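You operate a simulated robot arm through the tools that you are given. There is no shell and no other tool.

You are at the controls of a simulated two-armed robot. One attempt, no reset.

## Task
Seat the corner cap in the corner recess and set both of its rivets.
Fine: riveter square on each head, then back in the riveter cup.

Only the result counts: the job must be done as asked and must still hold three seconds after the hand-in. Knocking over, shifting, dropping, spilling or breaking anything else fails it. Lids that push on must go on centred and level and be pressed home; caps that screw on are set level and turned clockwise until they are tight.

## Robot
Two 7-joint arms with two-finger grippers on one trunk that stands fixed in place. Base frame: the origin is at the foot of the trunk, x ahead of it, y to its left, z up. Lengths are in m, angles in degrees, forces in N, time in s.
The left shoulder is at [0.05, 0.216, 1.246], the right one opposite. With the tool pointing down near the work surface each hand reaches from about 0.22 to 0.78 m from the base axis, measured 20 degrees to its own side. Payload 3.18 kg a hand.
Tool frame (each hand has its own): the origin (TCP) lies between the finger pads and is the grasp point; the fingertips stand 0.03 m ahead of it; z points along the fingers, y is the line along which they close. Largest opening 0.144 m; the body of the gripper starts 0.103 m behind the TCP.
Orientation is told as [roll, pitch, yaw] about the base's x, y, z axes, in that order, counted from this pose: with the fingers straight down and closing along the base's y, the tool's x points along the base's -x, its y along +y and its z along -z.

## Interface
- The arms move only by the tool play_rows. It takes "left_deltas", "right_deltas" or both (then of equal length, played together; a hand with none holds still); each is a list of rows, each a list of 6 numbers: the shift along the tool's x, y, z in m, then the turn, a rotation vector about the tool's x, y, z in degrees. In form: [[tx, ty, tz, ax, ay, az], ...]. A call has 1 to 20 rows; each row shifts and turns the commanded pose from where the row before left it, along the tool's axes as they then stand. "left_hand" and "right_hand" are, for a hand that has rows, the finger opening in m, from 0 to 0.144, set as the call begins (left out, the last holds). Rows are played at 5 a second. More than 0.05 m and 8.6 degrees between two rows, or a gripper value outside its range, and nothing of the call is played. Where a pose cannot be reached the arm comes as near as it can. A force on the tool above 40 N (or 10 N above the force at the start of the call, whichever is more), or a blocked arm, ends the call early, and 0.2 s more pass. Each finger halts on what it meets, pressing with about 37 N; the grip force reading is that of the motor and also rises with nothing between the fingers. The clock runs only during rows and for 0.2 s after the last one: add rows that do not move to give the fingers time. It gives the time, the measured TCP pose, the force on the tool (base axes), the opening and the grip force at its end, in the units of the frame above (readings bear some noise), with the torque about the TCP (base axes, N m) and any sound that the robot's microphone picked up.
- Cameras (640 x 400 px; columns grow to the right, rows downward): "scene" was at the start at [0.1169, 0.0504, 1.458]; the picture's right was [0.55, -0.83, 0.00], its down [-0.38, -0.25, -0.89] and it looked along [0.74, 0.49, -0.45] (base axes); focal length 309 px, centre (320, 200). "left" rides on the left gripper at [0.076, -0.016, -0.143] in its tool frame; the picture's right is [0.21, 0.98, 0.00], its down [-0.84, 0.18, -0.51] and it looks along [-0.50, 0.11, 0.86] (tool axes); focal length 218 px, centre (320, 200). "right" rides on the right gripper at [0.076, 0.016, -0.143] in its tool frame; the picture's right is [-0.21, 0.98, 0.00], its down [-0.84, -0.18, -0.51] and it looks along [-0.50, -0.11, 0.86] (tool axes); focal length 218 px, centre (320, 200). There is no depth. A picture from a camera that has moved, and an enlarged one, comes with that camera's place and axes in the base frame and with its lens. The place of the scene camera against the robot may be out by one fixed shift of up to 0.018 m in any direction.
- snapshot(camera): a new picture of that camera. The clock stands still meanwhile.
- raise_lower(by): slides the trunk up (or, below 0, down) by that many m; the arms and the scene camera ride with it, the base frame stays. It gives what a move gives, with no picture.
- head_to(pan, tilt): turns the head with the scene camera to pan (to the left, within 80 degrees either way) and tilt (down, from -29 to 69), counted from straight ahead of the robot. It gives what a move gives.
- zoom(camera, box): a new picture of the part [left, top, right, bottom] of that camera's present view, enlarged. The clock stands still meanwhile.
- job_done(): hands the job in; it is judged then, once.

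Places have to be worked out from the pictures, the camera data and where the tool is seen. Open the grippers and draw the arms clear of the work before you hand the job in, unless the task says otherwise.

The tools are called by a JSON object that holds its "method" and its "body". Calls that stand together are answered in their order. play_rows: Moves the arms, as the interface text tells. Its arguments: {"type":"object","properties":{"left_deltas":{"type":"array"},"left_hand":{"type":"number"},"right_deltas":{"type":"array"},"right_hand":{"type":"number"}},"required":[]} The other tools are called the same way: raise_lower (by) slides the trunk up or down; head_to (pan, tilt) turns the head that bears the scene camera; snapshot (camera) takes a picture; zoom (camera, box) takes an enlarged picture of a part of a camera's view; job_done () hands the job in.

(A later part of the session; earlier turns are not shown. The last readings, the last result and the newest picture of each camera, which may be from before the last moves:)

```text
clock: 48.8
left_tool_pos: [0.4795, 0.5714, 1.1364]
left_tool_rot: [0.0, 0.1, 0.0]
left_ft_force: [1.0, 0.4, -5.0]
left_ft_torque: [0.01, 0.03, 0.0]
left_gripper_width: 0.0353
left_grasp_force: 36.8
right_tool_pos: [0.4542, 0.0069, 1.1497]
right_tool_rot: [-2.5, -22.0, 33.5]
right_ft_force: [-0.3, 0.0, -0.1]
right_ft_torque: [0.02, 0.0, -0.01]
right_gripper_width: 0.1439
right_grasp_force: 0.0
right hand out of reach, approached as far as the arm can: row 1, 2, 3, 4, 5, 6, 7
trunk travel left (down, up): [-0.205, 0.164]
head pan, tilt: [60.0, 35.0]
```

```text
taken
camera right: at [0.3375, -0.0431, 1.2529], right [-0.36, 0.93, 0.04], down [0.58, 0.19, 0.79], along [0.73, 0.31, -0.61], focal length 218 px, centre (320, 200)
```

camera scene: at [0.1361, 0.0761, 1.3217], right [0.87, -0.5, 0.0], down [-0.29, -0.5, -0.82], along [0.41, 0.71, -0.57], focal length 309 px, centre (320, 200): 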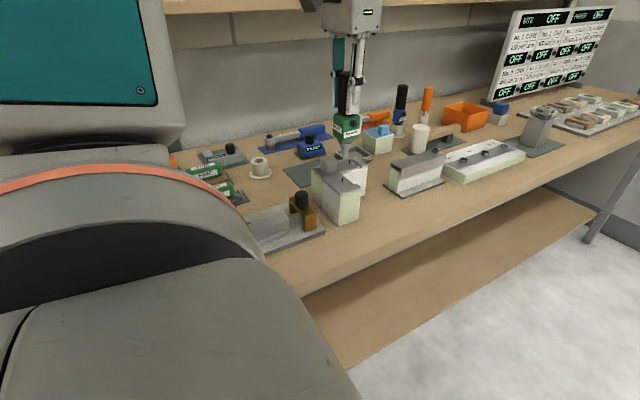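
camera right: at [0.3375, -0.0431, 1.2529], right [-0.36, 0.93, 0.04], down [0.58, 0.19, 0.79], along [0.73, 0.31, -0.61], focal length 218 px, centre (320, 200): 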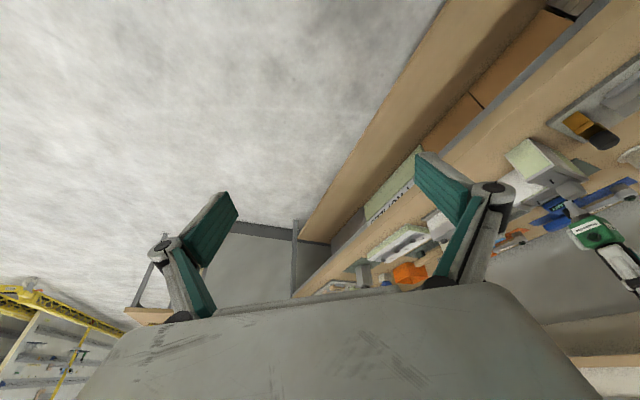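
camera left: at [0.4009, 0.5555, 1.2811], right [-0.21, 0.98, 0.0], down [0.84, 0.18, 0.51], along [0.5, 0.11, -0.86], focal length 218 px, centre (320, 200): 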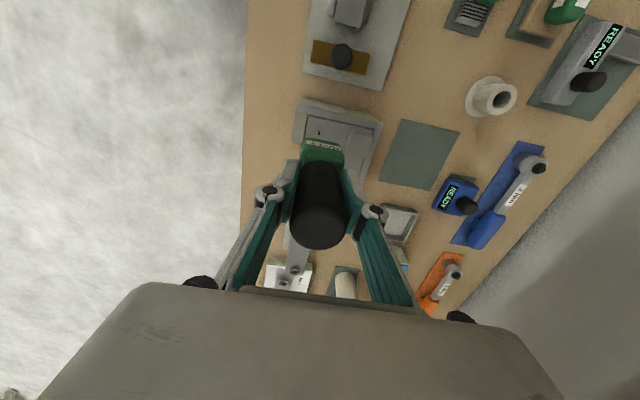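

The right wrist's turn is limited, but its camera now sees the riveter from a second bearing. I lower the riveter 35 mm so the nose is just above pin 1 and compare both views.

{"method": "play_rows", "body": {"left_deltas": [[0, 0, 0.01, 0, 0, 0], [0, 0, 0.01, 0, 0, 0], [0, 0, 0.01, 0, 0, 0], [0, 0, 0.005, 0, 0, 0], [0, 0, 0, 0, 0, 0]]}}

{"method": "zoom", "body": {"camera": "scene", "box": [320, 130, 380, 200]}}

{"method": "zoom", "body": {"camera": "right", "box": [500, 130, 640, 270]}}

```text
clock: 50.0
left_tool_pos: [0.4788, 0.5707, 1.1033]
left_tool_rot: [0.1, -0.1, -0.1]
left_ft_force: [-0.3, 0.3, -5.9]
left_ft_torque: [-0.01, 0.0, -0.01]
left_gripper_width: 0.0352
left_grasp_force: 36.4
right_tool_pos: [0.4534, 0.0064, 1.1501]
right_tool_rot: [-2.6, -21.9, 33.4]
right_ft_force: [0.2, 1.2, 0.1]
right_ft_torque: [0.03, 0.0, 0.01]
right_gripper_width: 0.1439
right_grasp_force: 0.0
trunk travel left (down, up): [-0.205, 0.164]
head pan, tilt: [60.0, 35.0]
```

```text
5.71 times, centred on (350, 165) of scene
camera zoom: at [0.1361, 0.0763, 1.3216], right [0.87, -0.5, 0.0], down [-0.29, -0.5, -0.82], along [0.41, 0.71, -0.57], focal length 1765 px, centre (149, 400)
```

zoom: 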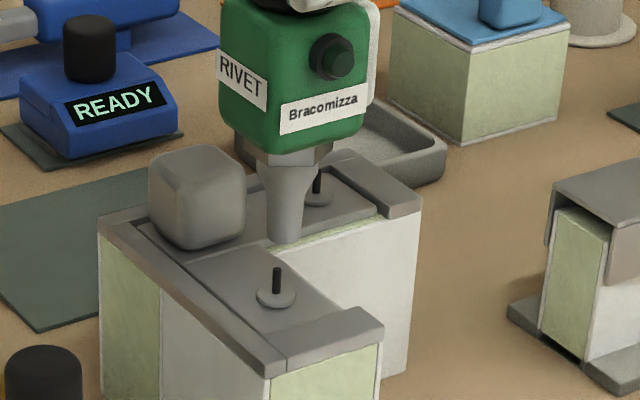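

```text
2.86 times, centred on (570, 200) of right
camera zoom: at [0.3374, -0.0434, 1.2532], right [-0.36, 0.93, 0.04], down [0.58, 0.2, 0.79], along [0.73, 0.31, -0.61], focal length 624 px, centre (-394, 200)
```

zoom: 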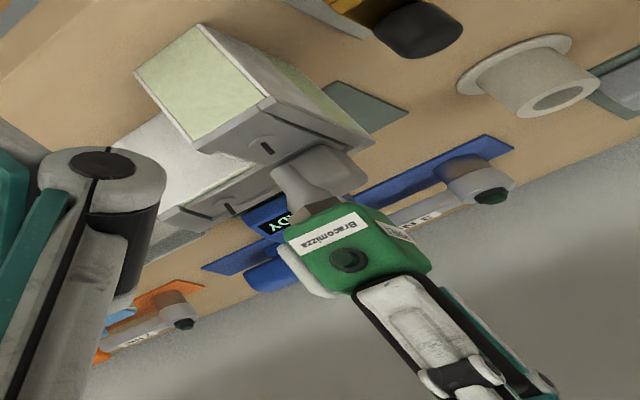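

{"method": "zoom", "body": {"camera": "scene", "box": [350, 155, 380, 190]}}

{"method": "zoom", "body": {"camera": "right", "box": [575, 165, 620, 215]}}

```text
11.43 times, centred on (365, 172) of scene
camera zoom: at [0.1361, 0.0763, 1.3216], right [0.87, -0.5, 0.0], down [-0.29, -0.5, -0.82], along [0.41, 0.71, -0.57], focal length 3530 px, centre (-194, 514)
```

zoom: 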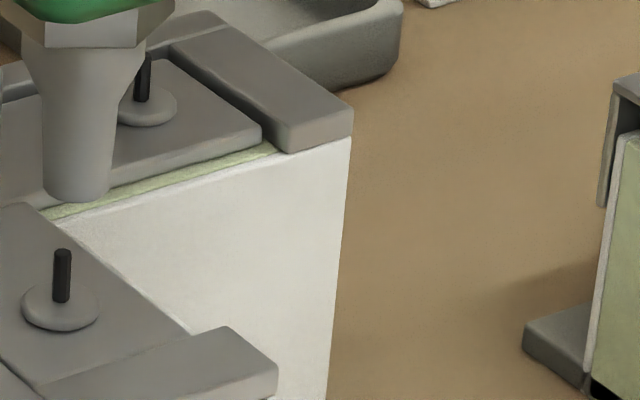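

```text
8.00 times, centred on (598, 190) of right
camera zoom: at [0.3374, -0.0434, 1.2532], right [-0.36, 0.93, 0.04], down [0.58, 0.2, 0.79], along [0.73, 0.31, -0.61], focal length 1746 px, centre (-1900, 280)
```

zoom: 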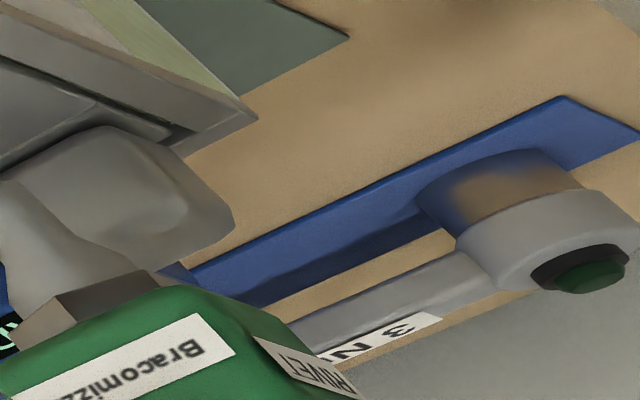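

{"method": "zoom", "body": {"camera": "right", "box": [530, 165, 580, 200]}}

```text
11.43 times, centred on (555, 182) of right
camera zoom: at [0.3374, -0.0434, 1.2532], right [-0.36, 0.93, 0.04], down [0.58, 0.2, 0.79], along [0.73, 0.31, -0.61], focal length 2494 px, centre (-2366, 400)
```

zoom: 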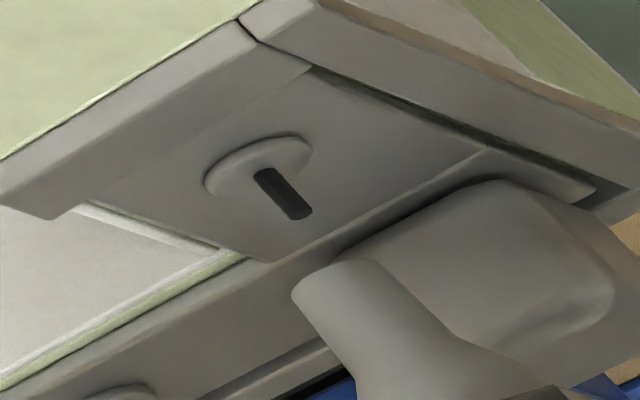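

Both views agree: the nose is ≈2.5 mm too far in +x (−0.5 mm in y) and ≈25 mm above the rivet head. I correct and lower 11 mm to just above the pin tip.

{"method": "play_rows", "body": {"left_deltas": [[0.0025, 0.0005, 0, 0, 0, 0], [0, 0, 0.006, 0, 0, 0], [0, 0, 0.005, 0, 0, 0], [0, 0, 0, 0, 0, 0]]}}

{"method": "zoom", "body": {"camera": "scene", "box": [350, 155, 380, 190]}}

{"method": "zoom", "body": {"camera": "right", "box": [530, 165, 580, 200]}}

```text
clock: 51.0
left_tool_pos: [0.4762, 0.5725, 1.092]
left_tool_rot: [0.0, 0.0, -0.1]
left_ft_force: [0.1, -0.9, -5.4]
left_ft_torque: [-0.05, 0.04, 0.02]
left_gripper_width: 0.0355
left_grasp_force: 37.0
right_tool_pos: [0.4534, 0.0063, 1.1493]
right_tool_rot: [-2.6, -21.8, 33.6]
right_ft_force: [-0.5, 0.2, -0.7]
right_ft_torque: [-0.02, 0.03, 0.01]
right_gripper_width: 0.144
right_grasp_force: 0.0
trunk travel left (down, up): [-0.205, 0.164]
head pan, tilt: [60.0, 35.0]
```

```text
11.43 times, centred on (365, 172) of scene
camera zoom: at [0.1362, 0.0762, 1.3216], right [0.87, -0.5, 0.0], down [-0.29, -0.5, -0.82], along [0.41, 0.71, -0.57], focal length 3530 px, centre (-194, 514)
```

zoom: 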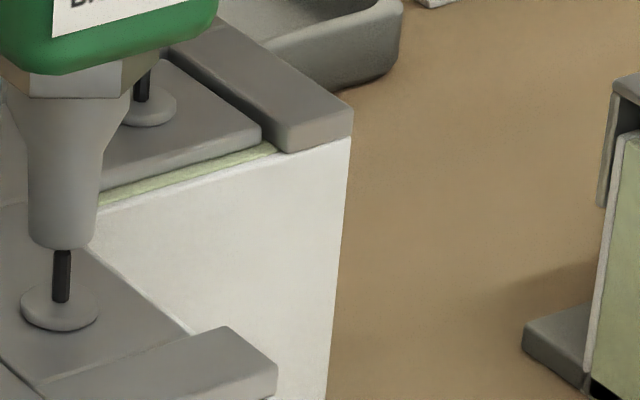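

```text
11.43 times, centred on (555, 182) of right
camera zoom: at [0.3374, -0.0435, 1.2532], right [-0.36, 0.93, 0.04], down [0.58, 0.2, 0.79], along [0.73, 0.31, -0.61], focal length 2494 px, centre (-2366, 400)
```

zoom: 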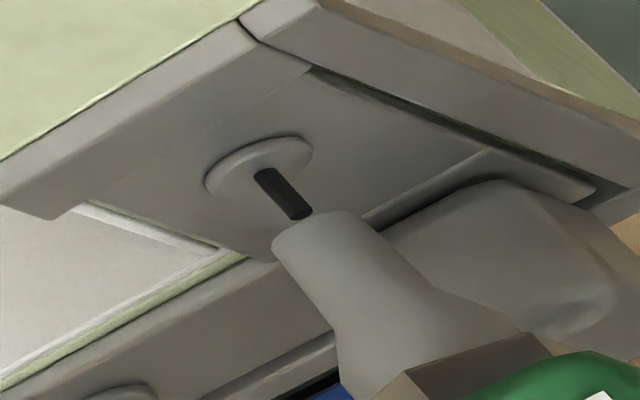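

Nose is now concentric with the pin in both views. Lowering 12 mm more, watching force.

{"method": "play_rows", "body": {"left_deltas": [[0, 0, 0.004, 0, 0, 0], [0, 0, 0.004, 0, 0, 0], [0, 0, 0.004, 0, 0, 0], [0, 0, 0, 0, 0, 0]]}}

{"method": "zoom", "body": {"camera": "scene", "box": [350, 155, 380, 190]}}

{"method": "zoom", "body": {"camera": "right", "box": [530, 165, 580, 200]}}

```text
clock: 52.0
left_tool_pos: [0.4766, 0.5709, 1.0814]
left_tool_rot: [0.1, 0.0, 0.0]
left_ft_force: [0.9, 0.4, -5.4]
left_ft_torque: [0.02, -0.01, 0.02]
left_gripper_width: 0.0353
left_grasp_force: 36.8
right_tool_pos: [0.4537, 0.0066, 1.1502]
right_tool_rot: [-2.6, -21.8, 33.4]
right_ft_force: [0.3, -0.5, 0.2]
right_ft_torque: [0.05, 0.03, -0.02]
right_gripper_width: 0.1438
right_grasp_force: 0.1
trunk travel left (down, up): [-0.205, 0.164]
head pan, tilt: [60.0, 35.0]
```

```text
11.43 times, centred on (365, 172) of scene
camera zoom: at [0.1361, 0.0762, 1.3217], right [0.87, -0.5, 0.0], down [-0.29, -0.5, -0.82], along [0.41, 0.71, -0.57], focal length 3530 px, centre (-194, 514)
```

zoom: 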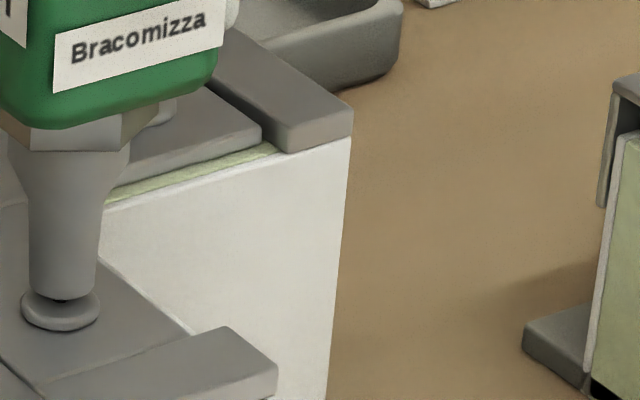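

```text
11.43 times, centred on (555, 182) of right
camera zoom: at [0.3373, -0.0436, 1.2532], right [-0.36, 0.93, 0.04], down [0.58, 0.2, 0.79], along [0.73, 0.31, -0.61], focal length 2494 px, centre (-2366, 400)
```

zoom: 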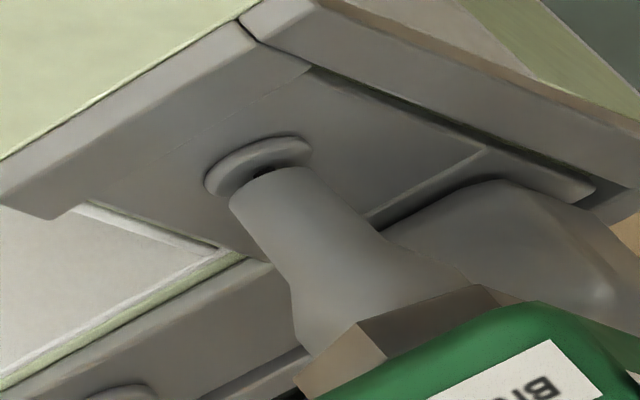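

Pin is inside the nose, about 2 mm above the head. Pressing down gently now.

{"method": "play_rows", "body": {"left_deltas": [[0, 0, 0.0015, 0, 0, 0], [0, 0, 0.0015, 0, 0, 0], [0, 0, 0.001, 0, 0, 0], [0, 0, 0, 0, 0, 0]]}}

{"method": "zoom", "body": {"camera": "scene", "box": [330, 120, 390, 190]}}

```text
clock: 53.0
left_tool_pos: [0.4749, 0.5711, 1.0778]
left_tool_rot: [0.0, -0.2, 0.0]
left_ft_force: [0.7, 0.3, 10.3]
left_ft_torque: [0.05, 0.0, 0.03]
left_gripper_width: 0.035
left_grasp_force: 36.9
right_tool_pos: [0.4528, 0.0047, 1.1509]
right_tool_rot: [-2.5, -21.9, 33.4]
right_ft_force: [0.2, -0.6, 0.0]
right_ft_torque: [-0.01, 0.02, -0.01]
right_gripper_width: 0.1441
right_grasp_force: 0.0
trunk travel left (down, up): [-0.205, 0.164]
head pan, tilt: [60.0, 35.0]
```

```text
5.71 times, centred on (360, 155) of scene
camera zoom: at [0.135, 0.0752, 1.3221], right [0.87, -0.5, 0.0], down [-0.29, -0.5, -0.82], along [0.41, 0.71, -0.57], focal length 1765 px, centre (91, 457)
```

zoom: 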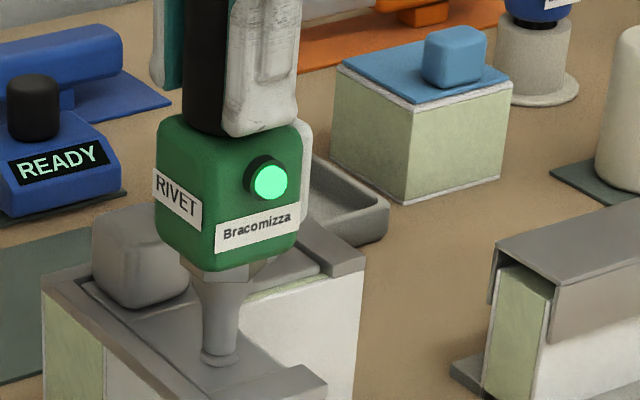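

Contact of ~16 N and the riveter's lamp has lit green. I hold the pressure still to let it set and listen.

{"method": "play_rows", "body": {"left_deltas": [[0, 0, 0, 0, 0, 0], [0, 0, 0, 0, 0, 0], [0, 0, 0, 0, 0, 0], [0, 0, 0, 0, 0, 0], [0, 0, 0, 0, 0, 0], [0, 0, 0, 0, 0, 0]]}}

{"method": "zoom", "body": {"camera": "scene", "box": [330, 120, 390, 190]}}

{"method": "zoom", "body": {"camera": "right", "box": [500, 130, 640, 270]}}

```text
clock: 54.4
left_tool_pos: [0.475, 0.5709, 1.0782]
left_tool_rot: [0.1, -0.3, 0.0]
left_ft_force: [2.9, 2.8, 20.6]
left_ft_torque: [0.3, -0.51, 0.01]
left_gripper_width: 0.0354
left_grasp_force: 37.8
right_tool_pos: [0.4539, 0.0043, 1.1514]
right_tool_rot: [-2.6, -21.9, 33.5]
right_ft_force: [0.8, -0.1, -0.2]
right_ft_torque: [0.0, 0.0, 0.02]
right_gripper_width: 0.144
right_grasp_force: 0.0
trunk travel left (down, up): [-0.205, 0.164]
head pan, tilt: [60.0, 35.0]
```

```text
5.71 times, centred on (360, 155) of scene
camera zoom: at [0.1348, 0.0746, 1.322], right [0.87, -0.5, 0.0], down [-0.29, -0.5, -0.82], along [0.41, 0.71, -0.57], focal length 1765 px, centre (91, 457)
```

zoom: 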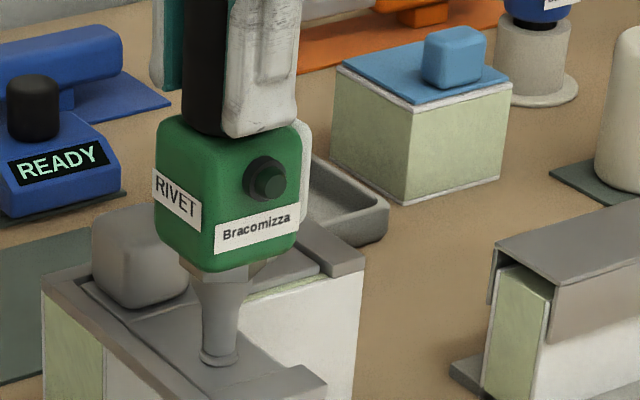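

```text
2.86 times, centred on (570, 200) of right
camera zoom: at [0.3361, -0.045, 1.2537], right [-0.36, 0.93, 0.04], down [0.58, 0.19, 0.79], along [0.73, 0.31, -0.61], focal length 624 px, centre (-394, 200)
```

zoom: 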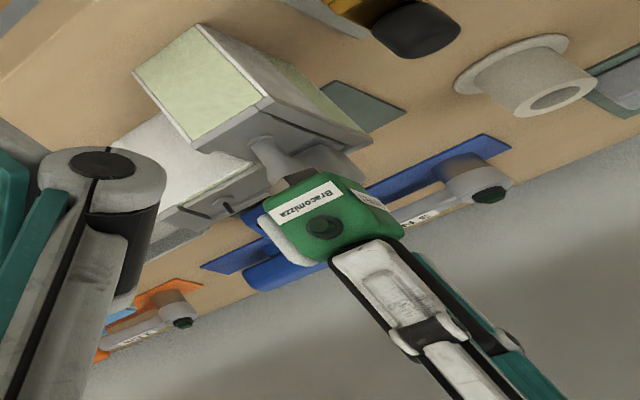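

The lamp lit, then went out. I lift the nose clear to see whether the mandrel has been pulled off (rivet set).

{"method": "play_rows", "body": {"left_deltas": [[0, 0, -0.004, 0, 0, 0], [0, 0, -0.008, 0, 0, 0], [0, 0, -0.012, 0, 0, 0], [0, 0, 0, 0, 0, 0]]}}

{"method": "zoom", "body": {"camera": "scene", "box": [330, 130, 390, 200]}}

{"method": "zoom", "body": {"camera": "right", "box": [530, 165, 580, 200]}}

```text
clock: 55.4
left_tool_pos: [0.4754, 0.5713, 1.1006]
left_tool_rot: [-0.1, 0.1, 0.0]
left_ft_force: [0.9, -0.6, -5.4]
left_ft_torque: [-0.03, 0.04, 0.01]
left_gripper_width: 0.0354
left_grasp_force: 37.0
right_tool_pos: [0.4541, 0.0063, 1.1505]
right_tool_rot: [-2.6, -21.7, 33.4]
right_ft_force: [0.1, 0.3, 0.4]
right_ft_torque: [0.03, 0.03, 0.01]
right_gripper_width: 0.144
right_grasp_force: 0.2
trunk travel left (down, up): [-0.205, 0.164]
head pan, tilt: [60.0, 35.0]
```

```text
5.71 times, centred on (360, 165) of scene
camera zoom: at [0.1364, 0.0763, 1.3215], right [0.87, -0.5, 0.0], down [-0.29, -0.5, -0.82], along [0.41, 0.71, -0.57], focal length 1765 px, centre (91, 400)
```

zoom: 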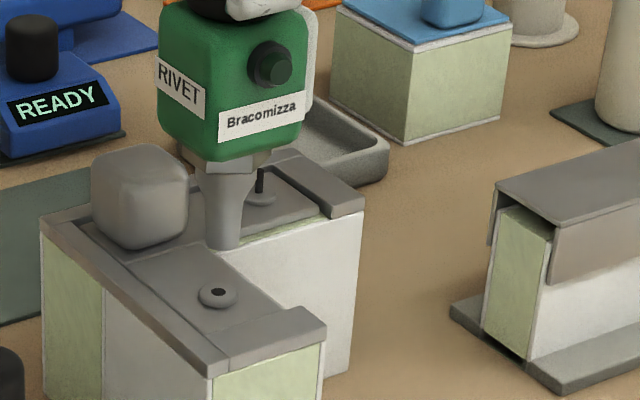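

```text
11.43 times, centred on (555, 182) of right
camera zoom: at [0.3377, -0.0434, 1.2529], right [-0.36, 0.93, 0.04], down [0.58, 0.2, 0.79], along [0.73, 0.31, -0.61], focal length 2494 px, centre (-2366, 400)
```

zoom: 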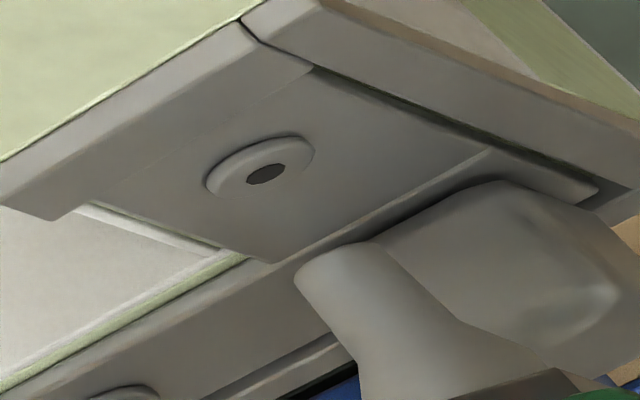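

Rivet 1 is set (mandrel gone). I raise 2 cm and shift (+0.061, +0.061) to rivet 2.

{"method": "play_rows", "body": {"left_deltas": [[0, 0, -0.02, 0, 0, 0], [-0.0305, 0.0305, 0, 0, 0, 0], [-0.0305, 0.0305, 0, 0, 0, 0], [0, 0, 0.01, 0, 0, 0], [0, 0, 0, 0, 0, 0]]}}

{"method": "zoom", "body": {"camera": "scene", "box": [340, 110, 400, 180]}}

{"method": "zoom", "body": {"camera": "right", "box": [500, 130, 640, 270]}}

```text
clock: 56.6
left_tool_pos: [0.5359, 0.6336, 1.1106]
left_tool_rot: [-0.1, 0.0, 0.0]
left_ft_force: [0.7, -0.5, -6.1]
left_ft_torque: [-0.01, 0.05, -0.02]
left_gripper_width: 0.0354
left_grasp_force: 37.3
right_tool_pos: [0.4542, 0.007, 1.1498]
right_tool_rot: [-2.6, -21.8, 33.6]
right_ft_force: [-0.3, -0.3, 0.3]
right_ft_torque: [0.01, 0.01, -0.02]
right_gripper_width: 0.1441
right_grasp_force: 0.1
trunk travel left (down, up): [-0.205, 0.164]
head pan, tilt: [60.0, 35.0]
```

```text
5.71 times, centred on (370, 145) of scene
camera zoom: at [0.1365, 0.0762, 1.3216], right [0.87, -0.5, 0.0], down [-0.29, -0.5, -0.82], along [0.41, 0.71, -0.57], focal length 1765 px, centre (34, 514)
```

zoom: 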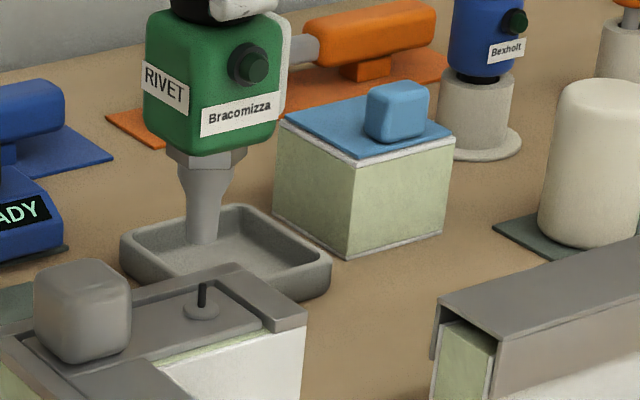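

```text
2.86 times, centred on (570, 200) of right
camera zoom: at [0.3377, -0.0435, 1.253], right [-0.36, 0.93, 0.04], down [0.58, 0.2, 0.79], along [0.73, 0.31, -0.61], focal length 624 px, centre (-394, 200)
```

zoom: 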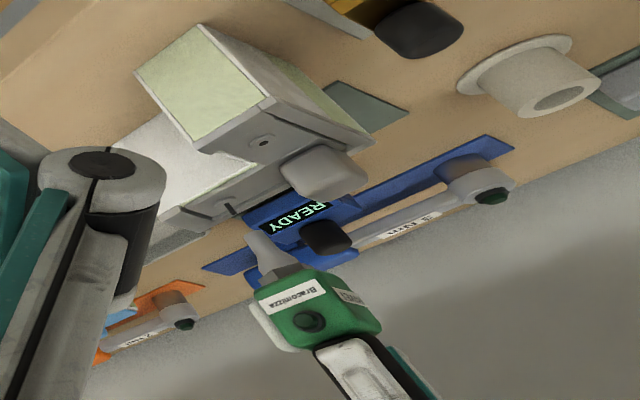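

Nose is close to above pin 2. Lower 1 cm and check both close-ups.

{"method": "play_rows", "body": {"left_deltas": [[0, 0, 0.005, 0, 0, 0], [0, 0, 0.005, 0, 0, 0], [0, 0, 0, 0, 0, 0]]}}

{"method": "zoom", "body": {"camera": "scene", "box": [340, 140, 370, 175]}}

{"method": "zoom", "body": {"camera": "right", "box": [520, 188, 570, 223]}}

```text
clock: 57.4
left_tool_pos: [0.5372, 0.6335, 1.1007]
left_tool_rot: [0.0, 0.0, 0.0]
left_ft_force: [0.5, -0.8, -5.3]
left_ft_torque: [-0.02, 0.01, -0.03]
left_gripper_width: 0.0351
left_grasp_force: 37.0
right_tool_pos: [0.4538, 0.0051, 1.1502]
right_tool_rot: [-2.6, -21.8, 33.5]
right_ft_force: [0.0, 0.4, 0.1]
right_ft_torque: [0.02, -0.01, 0.04]
right_gripper_width: 0.1441
right_grasp_force: 0.0
trunk travel left (down, up): [-0.205, 0.164]
head pan, tilt: [60.0, 35.0]
```

```text
11.43 times, centred on (355, 158) of scene
camera zoom: at [0.1362, 0.0762, 1.3216], right [0.87, -0.5, 0.0], down [-0.29, -0.5, -0.82], along [0.41, 0.71, -0.57], focal length 3530 px, centre (-80, 686)
```

zoom: 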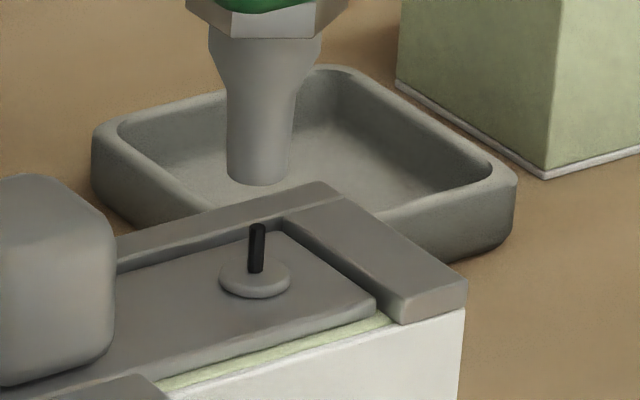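

```text
11.43 times, centred on (545, 206) of right
camera zoom: at [0.3374, -0.0435, 1.2532], right [-0.36, 0.93, 0.04], down [0.58, 0.2, 0.79], along [0.73, 0.31, -0.61], focal length 2494 px, centre (-2251, 137)
```

zoom: 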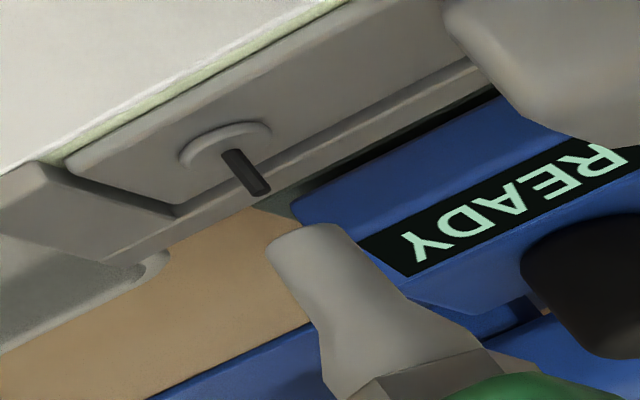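

Small offset at pin 2: nose needs about +2.5 mm in x and +2.8 mm in y. I correct, lower 11 mm, and re-check.

{"method": "play_rows", "body": {"left_deltas": [[-0.0025, 0.0028, 0, 0, 0, 0], [0, 0, 0.006, 0, 0, 0], [0, 0, 0.005, 0, 0, 0], [0, 0, 0, 0, 0, 0]]}}

{"method": "zoom", "body": {"camera": "scene", "box": [340, 140, 370, 175]}}

{"method": "zoom", "body": {"camera": "right", "box": [520, 188, 570, 223]}}

```text
clock: 58.4
left_tool_pos: [0.5395, 0.6346, 1.0887]
left_tool_rot: [-0.1, 0.0, -0.1]
left_ft_force: [-0.7, 0.7, -5.9]
left_ft_torque: [0.0, 0.03, -0.01]
left_gripper_width: 0.0353
left_grasp_force: 37.0
right_tool_pos: [0.4537, 0.0054, 1.1502]
right_tool_rot: [-2.6, -21.8, 33.5]
right_ft_force: [-0.5, 0.4, -0.9]
right_ft_torque: [-0.01, -0.01, -0.02]
right_gripper_width: 0.1439
right_grasp_force: 0.0
trunk travel left (down, up): [-0.205, 0.164]
head pan, tilt: [60.0, 35.0]
```

```text
11.43 times, centred on (355, 158) of scene
camera zoom: at [0.1361, 0.0762, 1.3216], right [0.87, -0.5, 0.0], down [-0.29, -0.5, -0.82], along [0.41, 0.71, -0.57], focal length 3530 px, centre (-80, 686)
```

zoom: 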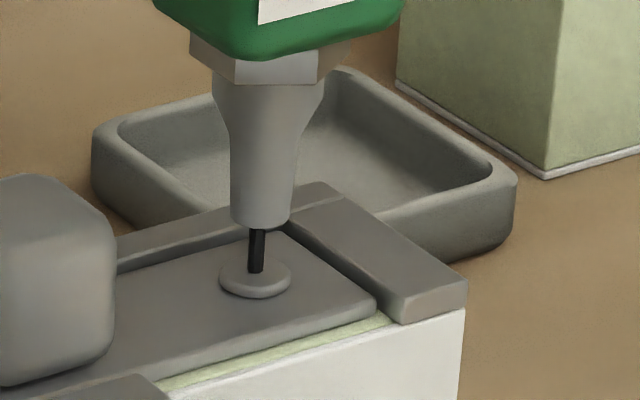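

```text
11.43 times, centred on (545, 206) of right
camera zoom: at [0.3374, -0.0435, 1.2532], right [-0.36, 0.93, 0.04], down [0.58, 0.2, 0.79], along [0.73, 0.31, -0.61], focal length 2494 px, centre (-2251, 137)
```

zoom: 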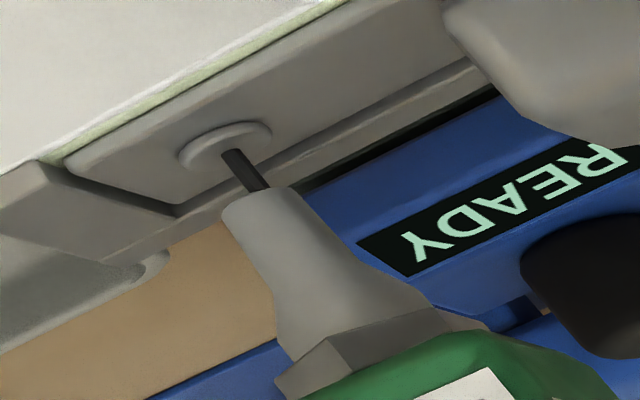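

Nearly concentric (≈0.8 mm). Small −x trim and lower 11 mm over the pin.

{"method": "play_rows", "body": {"left_deltas": [[0.0006, 0, 0, 0, 0, 0], [0, 0, 0.004, 0, 0, 0], [0, 0, 0.004, 0, 0, 0], [0, 0, 0.003, 0, 0, 0], [0, 0, 0, 0, 0, 0]]}}

{"method": "zoom", "body": {"camera": "scene", "box": [340, 140, 370, 175]}}

{"method": "zoom", "body": {"camera": "right", "box": [520, 188, 570, 223]}}

```text
clock: 59.6
left_tool_pos: [0.5382, 0.6361, 1.079]
left_tool_rot: [-0.1, 0.0, 0.0]
left_ft_force: [-0.5, 0.1, -4.5]
left_ft_torque: [0.01, 0.03, 0.01]
left_gripper_width: 0.0352
left_grasp_force: 37.2
right_tool_pos: [0.4534, 0.0067, 1.15]
right_tool_rot: [-2.6, -21.9, 33.5]
right_ft_force: [0.3, -0.9, -0.4]
right_ft_torque: [-0.02, 0.0, -0.01]
right_gripper_width: 0.144
right_grasp_force: 0.0
trunk travel left (down, up): [-0.205, 0.164]
head pan, tilt: [60.0, 35.0]
```

```text
11.43 times, centred on (355, 158) of scene
camera zoom: at [0.1361, 0.0762, 1.3217], right [0.87, -0.5, 0.0], down [-0.29, -0.5, -0.82], along [0.41, 0.71, -0.57], focal length 3530 px, centre (-80, 686)
```

zoom: 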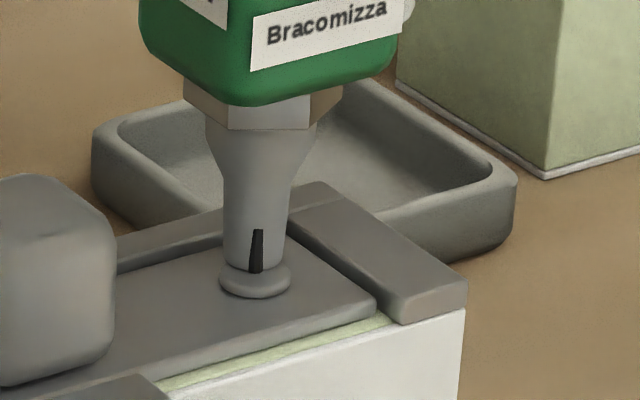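

```text
11.43 times, centred on (545, 206) of right
camera zoom: at [0.3374, -0.0435, 1.2532], right [-0.36, 0.93, 0.04], down [0.58, 0.2, 0.79], along [0.73, 0.31, -0.61], focal length 2494 px, centre (-2251, 137)
```

zoom: 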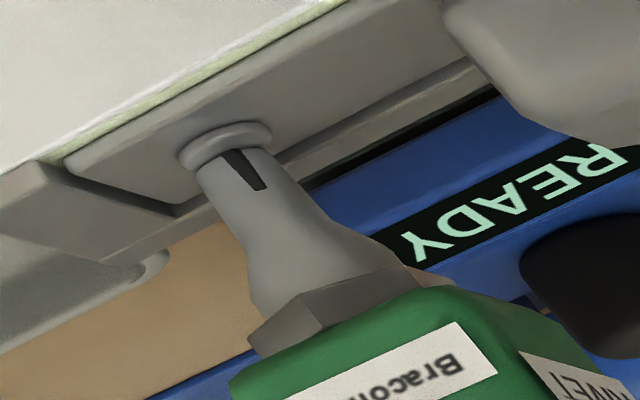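

The pin shows through the near side of the nose, so the nose is off along the viewing direction (or the riveter is tilted slightly). I lift again and inspect the riveter's attitude in both views.

{"method": "play_rows", "body": {"left_deltas": [[0, 0, -0.006, 0, 0, 0], [0, 0, -0.008, 0, 0, 0], [0, 0, 0, 0, 0, 0]]}}

{"method": "zoom", "body": {"camera": "scene", "box": [320, 70, 390, 180]}}

{"method": "zoom", "body": {"camera": "right", "box": [520, 180, 620, 280]}}

{"method": "snapshot", "body": {"camera": "left"}}

```text
clock: 60.4
left_tool_pos: [0.5387, 0.6354, 1.0925]
left_tool_rot: [-0.1, 0.1, -0.1]
left_ft_force: [0.4, 0.0, -5.3]
left_ft_torque: [-0.01, 0.02, 0.0]
left_gripper_width: 0.0355
left_grasp_force: 36.7
right_tool_pos: [0.4544, 0.0061, 1.1499]
right_tool_rot: [-2.6, -21.8, 33.5]
right_ft_force: [-0.2, 0.0, 0.5]
right_ft_torque: [-0.03, -0.05, -0.04]
right_gripper_width: 0.1438
right_grasp_force: 0.2
trunk travel left (down, up): [-0.205, 0.164]
head pan, tilt: [60.0, 35.0]
```

```text
3.64 times, centred on (355, 125) of scene
camera zoom: at [0.1363, 0.0763, 1.3216], right [0.87, -0.5, 0.0], down [-0.29, -0.5, -0.82], along [0.41, 0.71, -0.57], focal length 1123 px, centre (193, 473)
```

zoom: 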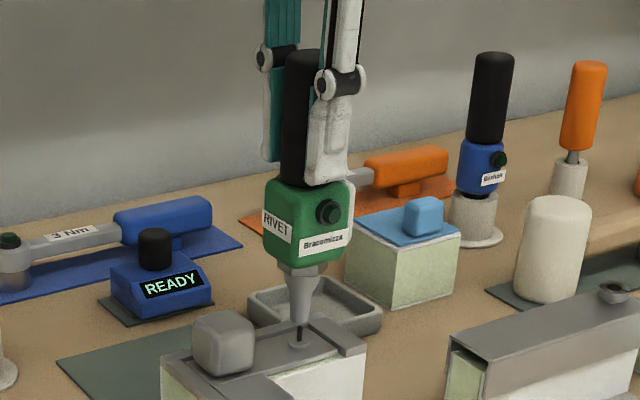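

```text
4.00 times, centred on (570, 230) of right
camera zoom: at [0.3376, -0.0434, 1.253], right [-0.36, 0.93, 0.04], down [0.58, 0.2, 0.79], along [0.73, 0.31, -0.61], focal length 873 px, centre (-680, 80)
```

zoom: 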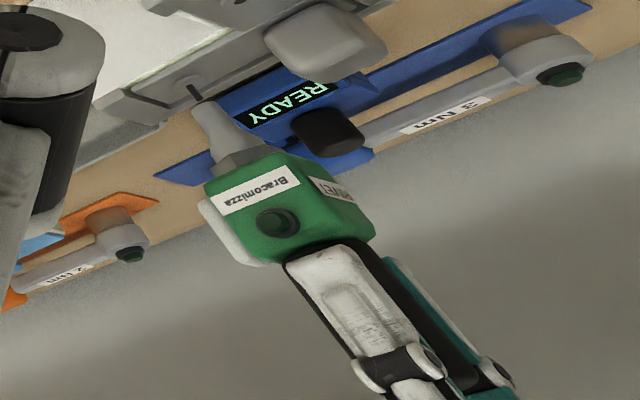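

```text
taken
camera left: at [0.4605, 0.6197, 1.2368], right [-0.21, 0.98, 0.0], down [0.84, 0.18, 0.51], along [0.5, 0.11, -0.86], focal length 218 px, centre (320, 200)
```

left: 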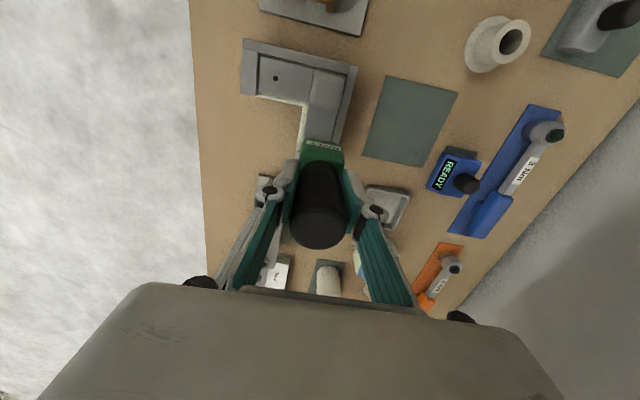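

{"method": "zoom", "body": {"camera": "left", "box": [240, 120, 400, 260]}}

{"method": "zoom", "body": {"camera": "scene", "box": [335, 105, 375, 175]}}

{"method": "zoom", "body": {"camera": "right", "box": [520, 188, 570, 223]}}

```text
2.86 times, centred on (320, 190) of left
camera zoom: at [0.4605, 0.6197, 1.2368], right [-0.21, 0.98, 0.0], down [0.84, 0.18, 0.51], along [0.5, 0.11, -0.86], focal length 624 px, centre (320, 229)
```

zoom: 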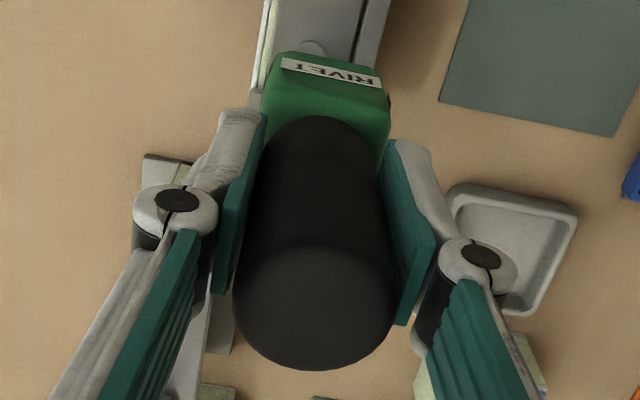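

```text
5.71 times, centred on (355, 140) of scene
camera zoom: at [0.1363, 0.0763, 1.3216], right [0.87, -0.5, 0.0], down [-0.29, -0.5, -0.82], along [0.41, 0.71, -0.57], focal length 1765 px, centre (120, 543)
```

zoom: 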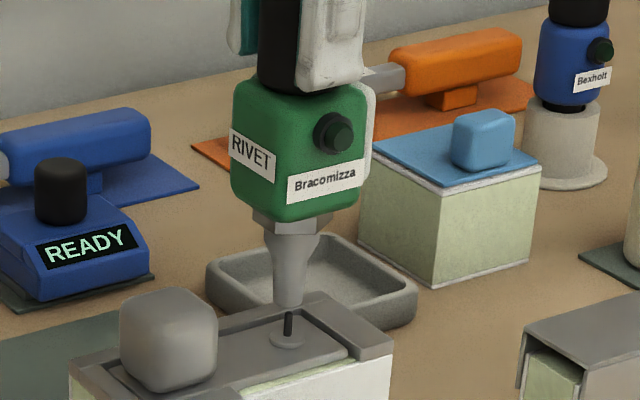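

```text
11.43 times, centred on (545, 206) of right
camera zoom: at [0.3376, -0.0434, 1.253], right [-0.36, 0.93, 0.04], down [0.58, 0.2, 0.79], along [0.73, 0.31, -0.61], focal length 2494 px, centre (-2251, 137)
```

zoom: 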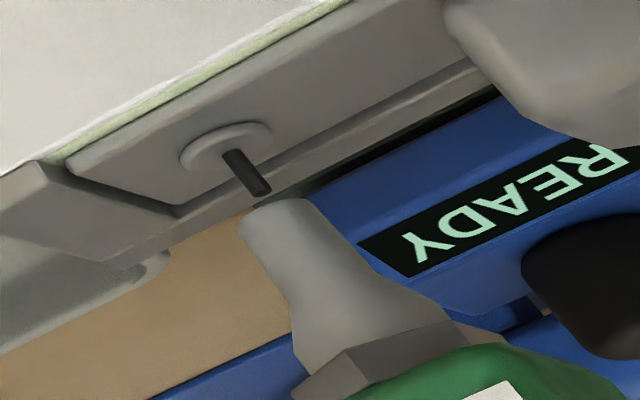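

{"method": "zoom", "body": {"camera": "scene", "box": [342, 148, 364, 172]}}

{"method": "zoom", "body": {"camera": "right", "box": [528, 192, 556, 212]}}

```text
16.00 times, centred on (353, 160) of scene
camera zoom: at [0.1363, 0.0763, 1.3216], right [0.87, -0.5, 0.0], down [-0.29, -0.5, -0.82], along [0.41, 0.71, -0.57], focal length 4942 px, centre (-208, 840)
```

zoom: 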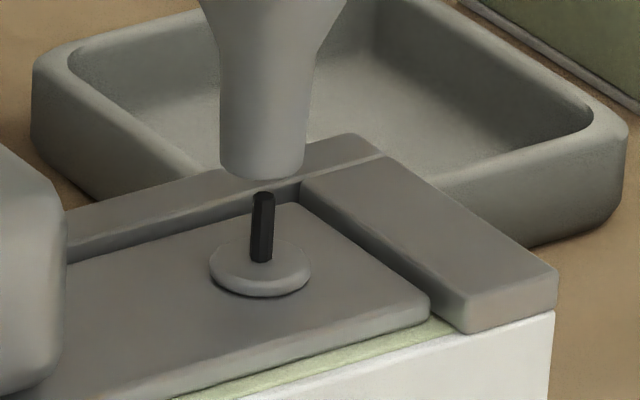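

```text
16.00 times, centred on (542, 202) of right
camera zoom: at [0.3376, -0.0434, 1.253], right [-0.36, 0.93, 0.04], down [0.58, 0.2, 0.79], along [0.73, 0.31, -0.61], focal length 3492 px, centre (-3232, 168)
```

zoom: 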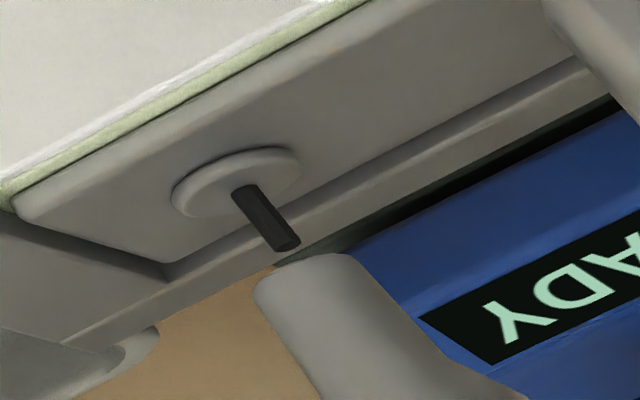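

A four-equation fit (rows and columns of both views) says the nose is ≈+3 mm in x and ≈+5.5 mm in y off the pin. I correct by most of that and re-measure.

{"method": "play_rows", "body": {"left_deltas": [[0.0027, -0.005, 0, 0, 0, 0], [0, 0, 0, 0, 0, 0]]}}

{"method": "zoom", "body": {"camera": "scene", "box": [342, 148, 364, 172]}}

{"method": "zoom", "body": {"camera": "right", "box": [528, 192, 556, 212]}}

```text
clock: 61.0
left_tool_pos: [0.5349, 0.6296, 1.0917]
left_tool_rot: [0.0, 0.0, -0.1]
left_ft_force: [-0.3, 0.6, -5.4]
left_ft_torque: [0.01, 0.03, -0.01]
left_gripper_width: 0.0352
left_grasp_force: 37.2
right_tool_pos: [0.4547, 0.0063, 1.15]
right_tool_rot: [-2.6, -21.8, 33.6]
right_ft_force: [-0.8, 0.0, 1.2]
right_ft_torque: [-0.01, 0.0, 0.03]
right_gripper_width: 0.1442
right_grasp_force: 0.0
trunk travel left (down, up): [-0.205, 0.164]
head pan, tilt: [60.0, 35.0]
```

```text
16.00 times, centred on (353, 160) of scene
camera zoom: at [0.1364, 0.0764, 1.3216], right [0.87, -0.5, 0.0], down [-0.29, -0.5, -0.82], along [0.41, 0.71, -0.57], focal length 4942 px, centre (-208, 840)
```

zoom: 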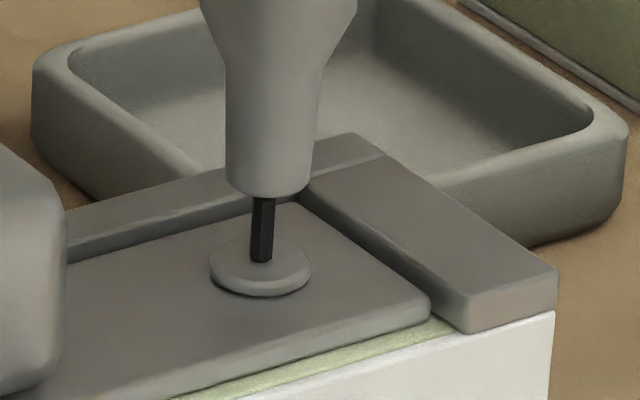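

```text
16.00 times, centred on (542, 202) of right
camera zoom: at [0.3376, -0.0434, 1.2531], right [-0.36, 0.93, 0.04], down [0.58, 0.2, 0.79], along [0.73, 0.31, -0.61], focal length 3492 px, centre (-3232, 168)
```

zoom: 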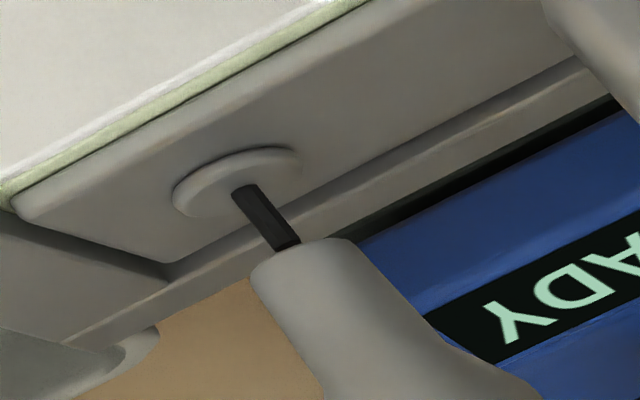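

Now centred within about a millimetre in both views. Lower 8 mm and verify the pin disappears into the nose.

{"method": "play_rows", "body": {"left_deltas": [[0.0004, 0, 0.004, 0, 0, 0], [0, 0, 0.004, 0, 0, 0], [0, 0, 0, 0, 0, 0]]}}

{"method": "zoom", "body": {"camera": "scene", "box": [342, 148, 364, 172]}}

{"method": "zoom", "body": {"camera": "right", "box": [528, 192, 556, 212]}}

```text
clock: 61.8
left_tool_pos: [0.536, 0.6298, 1.0839]
left_tool_rot: [0.0, 0.0, 0.0]
left_ft_force: [0.9, -0.1, -4.8]
left_ft_torque: [-0.04, 0.01, 0.03]
left_gripper_width: 0.0352
left_grasp_force: 36.8
right_tool_pos: [0.4536, 0.0069, 1.1504]
right_tool_rot: [-2.6, -21.8, 33.5]
right_ft_force: [0.6, -0.2, 1.0]
right_ft_torque: [0.02, -0.03, -0.01]
right_gripper_width: 0.144
right_grasp_force: 0.0
trunk travel left (down, up): [-0.205, 0.164]
head pan, tilt: [60.0, 35.0]
```

```text
16.00 times, centred on (353, 160) of scene
camera zoom: at [0.1361, 0.0762, 1.3216], right [0.87, -0.5, 0.0], down [-0.29, -0.5, -0.82], along [0.41, 0.71, -0.57], focal length 4942 px, centre (-208, 840)
```

zoom: 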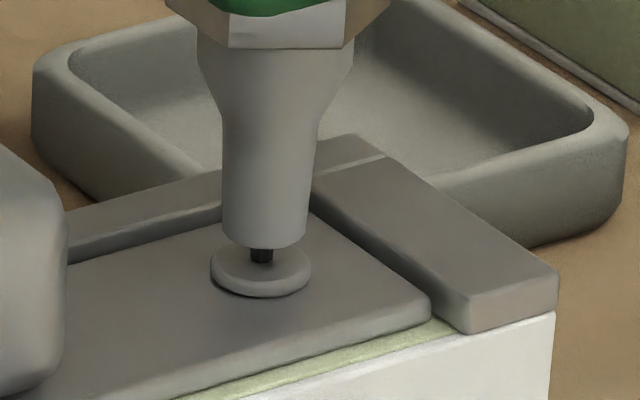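

```text
16.00 times, centred on (542, 202) of right
camera zoom: at [0.3374, -0.0435, 1.2532], right [-0.36, 0.93, 0.04], down [0.58, 0.2, 0.79], along [0.73, 0.31, -0.61], focal length 3492 px, centre (-3232, 168)
```

zoom: 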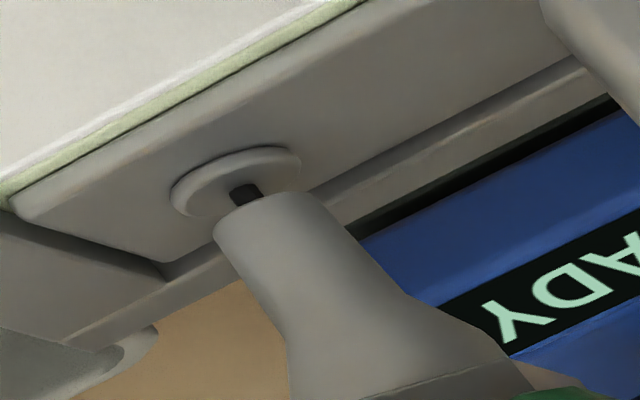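

Pin is now swallowed by the nose, concentric. Press down.

{"method": "play_rows", "body": {"left_deltas": [[0, 0, 0.003, 0, 0, 0], [0, 0, 0.0015, 0, 0, 0], [0, 0, 0.0015, 0, 0, 0], [0, 0, 0, 0, 0, 0]]}}

{"method": "zoom", "body": {"camera": "scene", "box": [325, 105, 385, 175]}}

```text
clock: 62.8
left_tool_pos: [0.5363, 0.6309, 1.0777]
left_tool_rot: [0.0, -0.1, -0.1]
left_ft_force: [-0.3, 1.0, -2.2]
left_ft_torque: [0.13, 0.08, -0.02]
left_gripper_width: 0.0355
left_grasp_force: 36.6
right_tool_pos: [0.4531, 0.0054, 1.1498]
right_tool_rot: [-2.6, -21.9, 33.5]
right_ft_force: [1.1, -0.4, 0.0]
right_ft_torque: [0.02, -0.02, -0.02]
right_gripper_width: 0.1439
right_grasp_force: 0.1
trunk travel left (down, up): [-0.205, 0.164]
head pan, tilt: [60.0, 35.0]
```

```text
5.71 times, centred on (355, 140) of scene
camera zoom: at [0.1359, 0.0761, 1.3217], right [0.87, -0.5, 0.0], down [-0.29, -0.5, -0.82], along [0.41, 0.71, -0.57], focal length 1765 px, centre (120, 543)
```

zoom: 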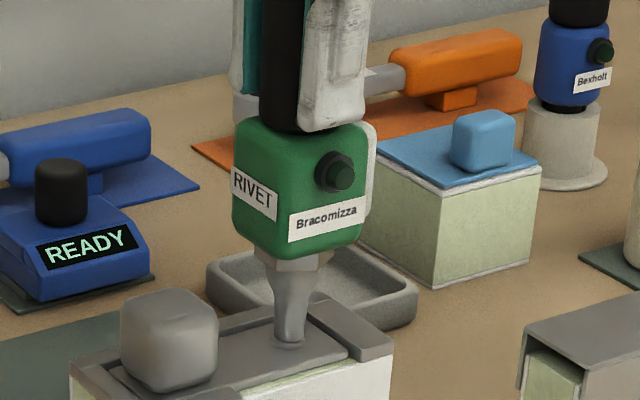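

Just touching (3 N). Push 1.5 mm more and hold.

{"method": "play_rows", "body": {"left_deltas": [[0, 0, 0.001, 0, 0, 0], [0, 0, 0.0005, 0, 0, 0], [0, 0, 0, 0, 0, 0]]}}

{"method": "zoom", "body": {"camera": "scene", "box": [325, 105, 385, 175]}}

```text
clock: 63.6
left_tool_pos: [0.5364, 0.6308, 1.0793]
left_tool_rot: [0.0, -0.2, 0.0]
left_ft_force: [0.1, 1.9, 4.3]
left_ft_torque: [0.14, -0.03, 0.01]
left_gripper_width: 0.0351
left_grasp_force: 37.2
right_tool_pos: [0.4525, 0.0062, 1.151]
right_tool_rot: [-2.6, -21.9, 33.5]
right_ft_force: [0.8, -0.4, 0.4]
right_ft_torque: [0.0, 0.01, 0.04]
right_gripper_width: 0.1441
right_grasp_force: 0.0
trunk travel left (down, up): [-0.205, 0.164]
head pan, tilt: [60.0, 35.0]
```

```text
5.71 times, centred on (355, 140) of scene
camera zoom: at [0.1354, 0.0755, 1.3219], right [0.87, -0.5, 0.0], down [-0.29, -0.5, -0.82], along [0.41, 0.71, -0.57], focal length 1765 px, centre (120, 543)
```

zoom: 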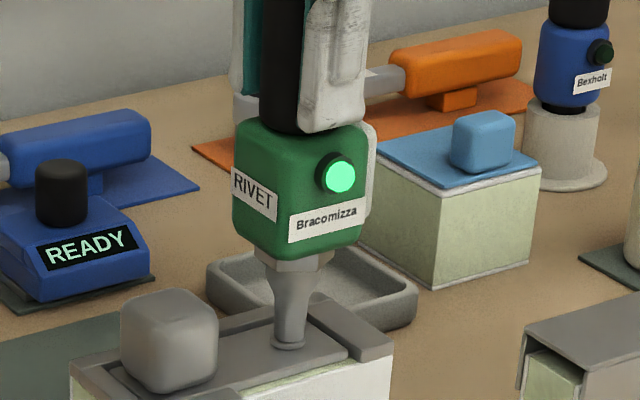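

Lamp is on. Holding still for the set.

{"method": "play_rows", "body": {"left_deltas": [[0, 0, 0.0003, 0, 0, 0], [0, 0, 0, 0, 0, 0], [0, 0, 0, 0, 0, 0], [0, 0, 0, 0, 0, 0], [0, 0, 0, 0, 0, 0], [0, 0, 0, 0, 0, 0]]}}

{"method": "zoom", "body": {"camera": "scene", "box": [325, 105, 385, 175]}}

```text
clock: 65.0
left_tool_pos: [0.5358, 0.629, 1.0781]
left_tool_rot: [0.1, -0.1, 0.0]
left_ft_force: [1.7, 3.1, 12.1]
left_ft_torque: [0.29, -0.24, -0.01]
left_gripper_width: 0.0354
left_grasp_force: 37.1
right_tool_pos: [0.4531, 0.0041, 1.1507]
right_tool_rot: [-2.5, -21.9, 33.5]
right_ft_force: [-0.4, -0.6, -0.1]
right_ft_torque: [-0.01, 0.0, 0.0]
right_gripper_width: 0.1439
right_grasp_force: 0.0
trunk travel left (down, up): [-0.205, 0.164]
head pan, tilt: [60.0, 35.0]
```

```text
5.71 times, centred on (355, 140) of scene
camera zoom: at [0.1351, 0.0751, 1.3219], right [0.87, -0.5, 0.0], down [-0.29, -0.5, -0.82], along [0.41, 0.71, -0.57], focal length 1765 px, centre (120, 543)
```

zoom: 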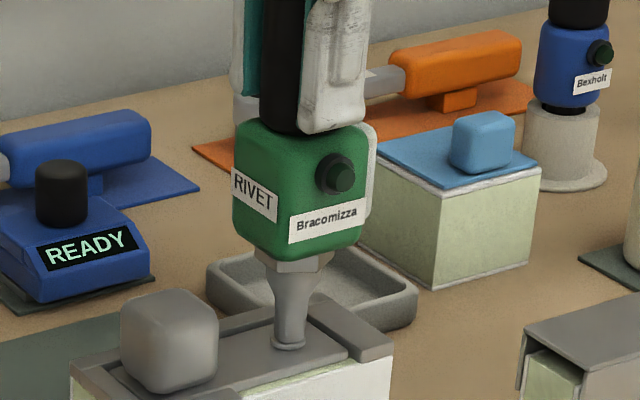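

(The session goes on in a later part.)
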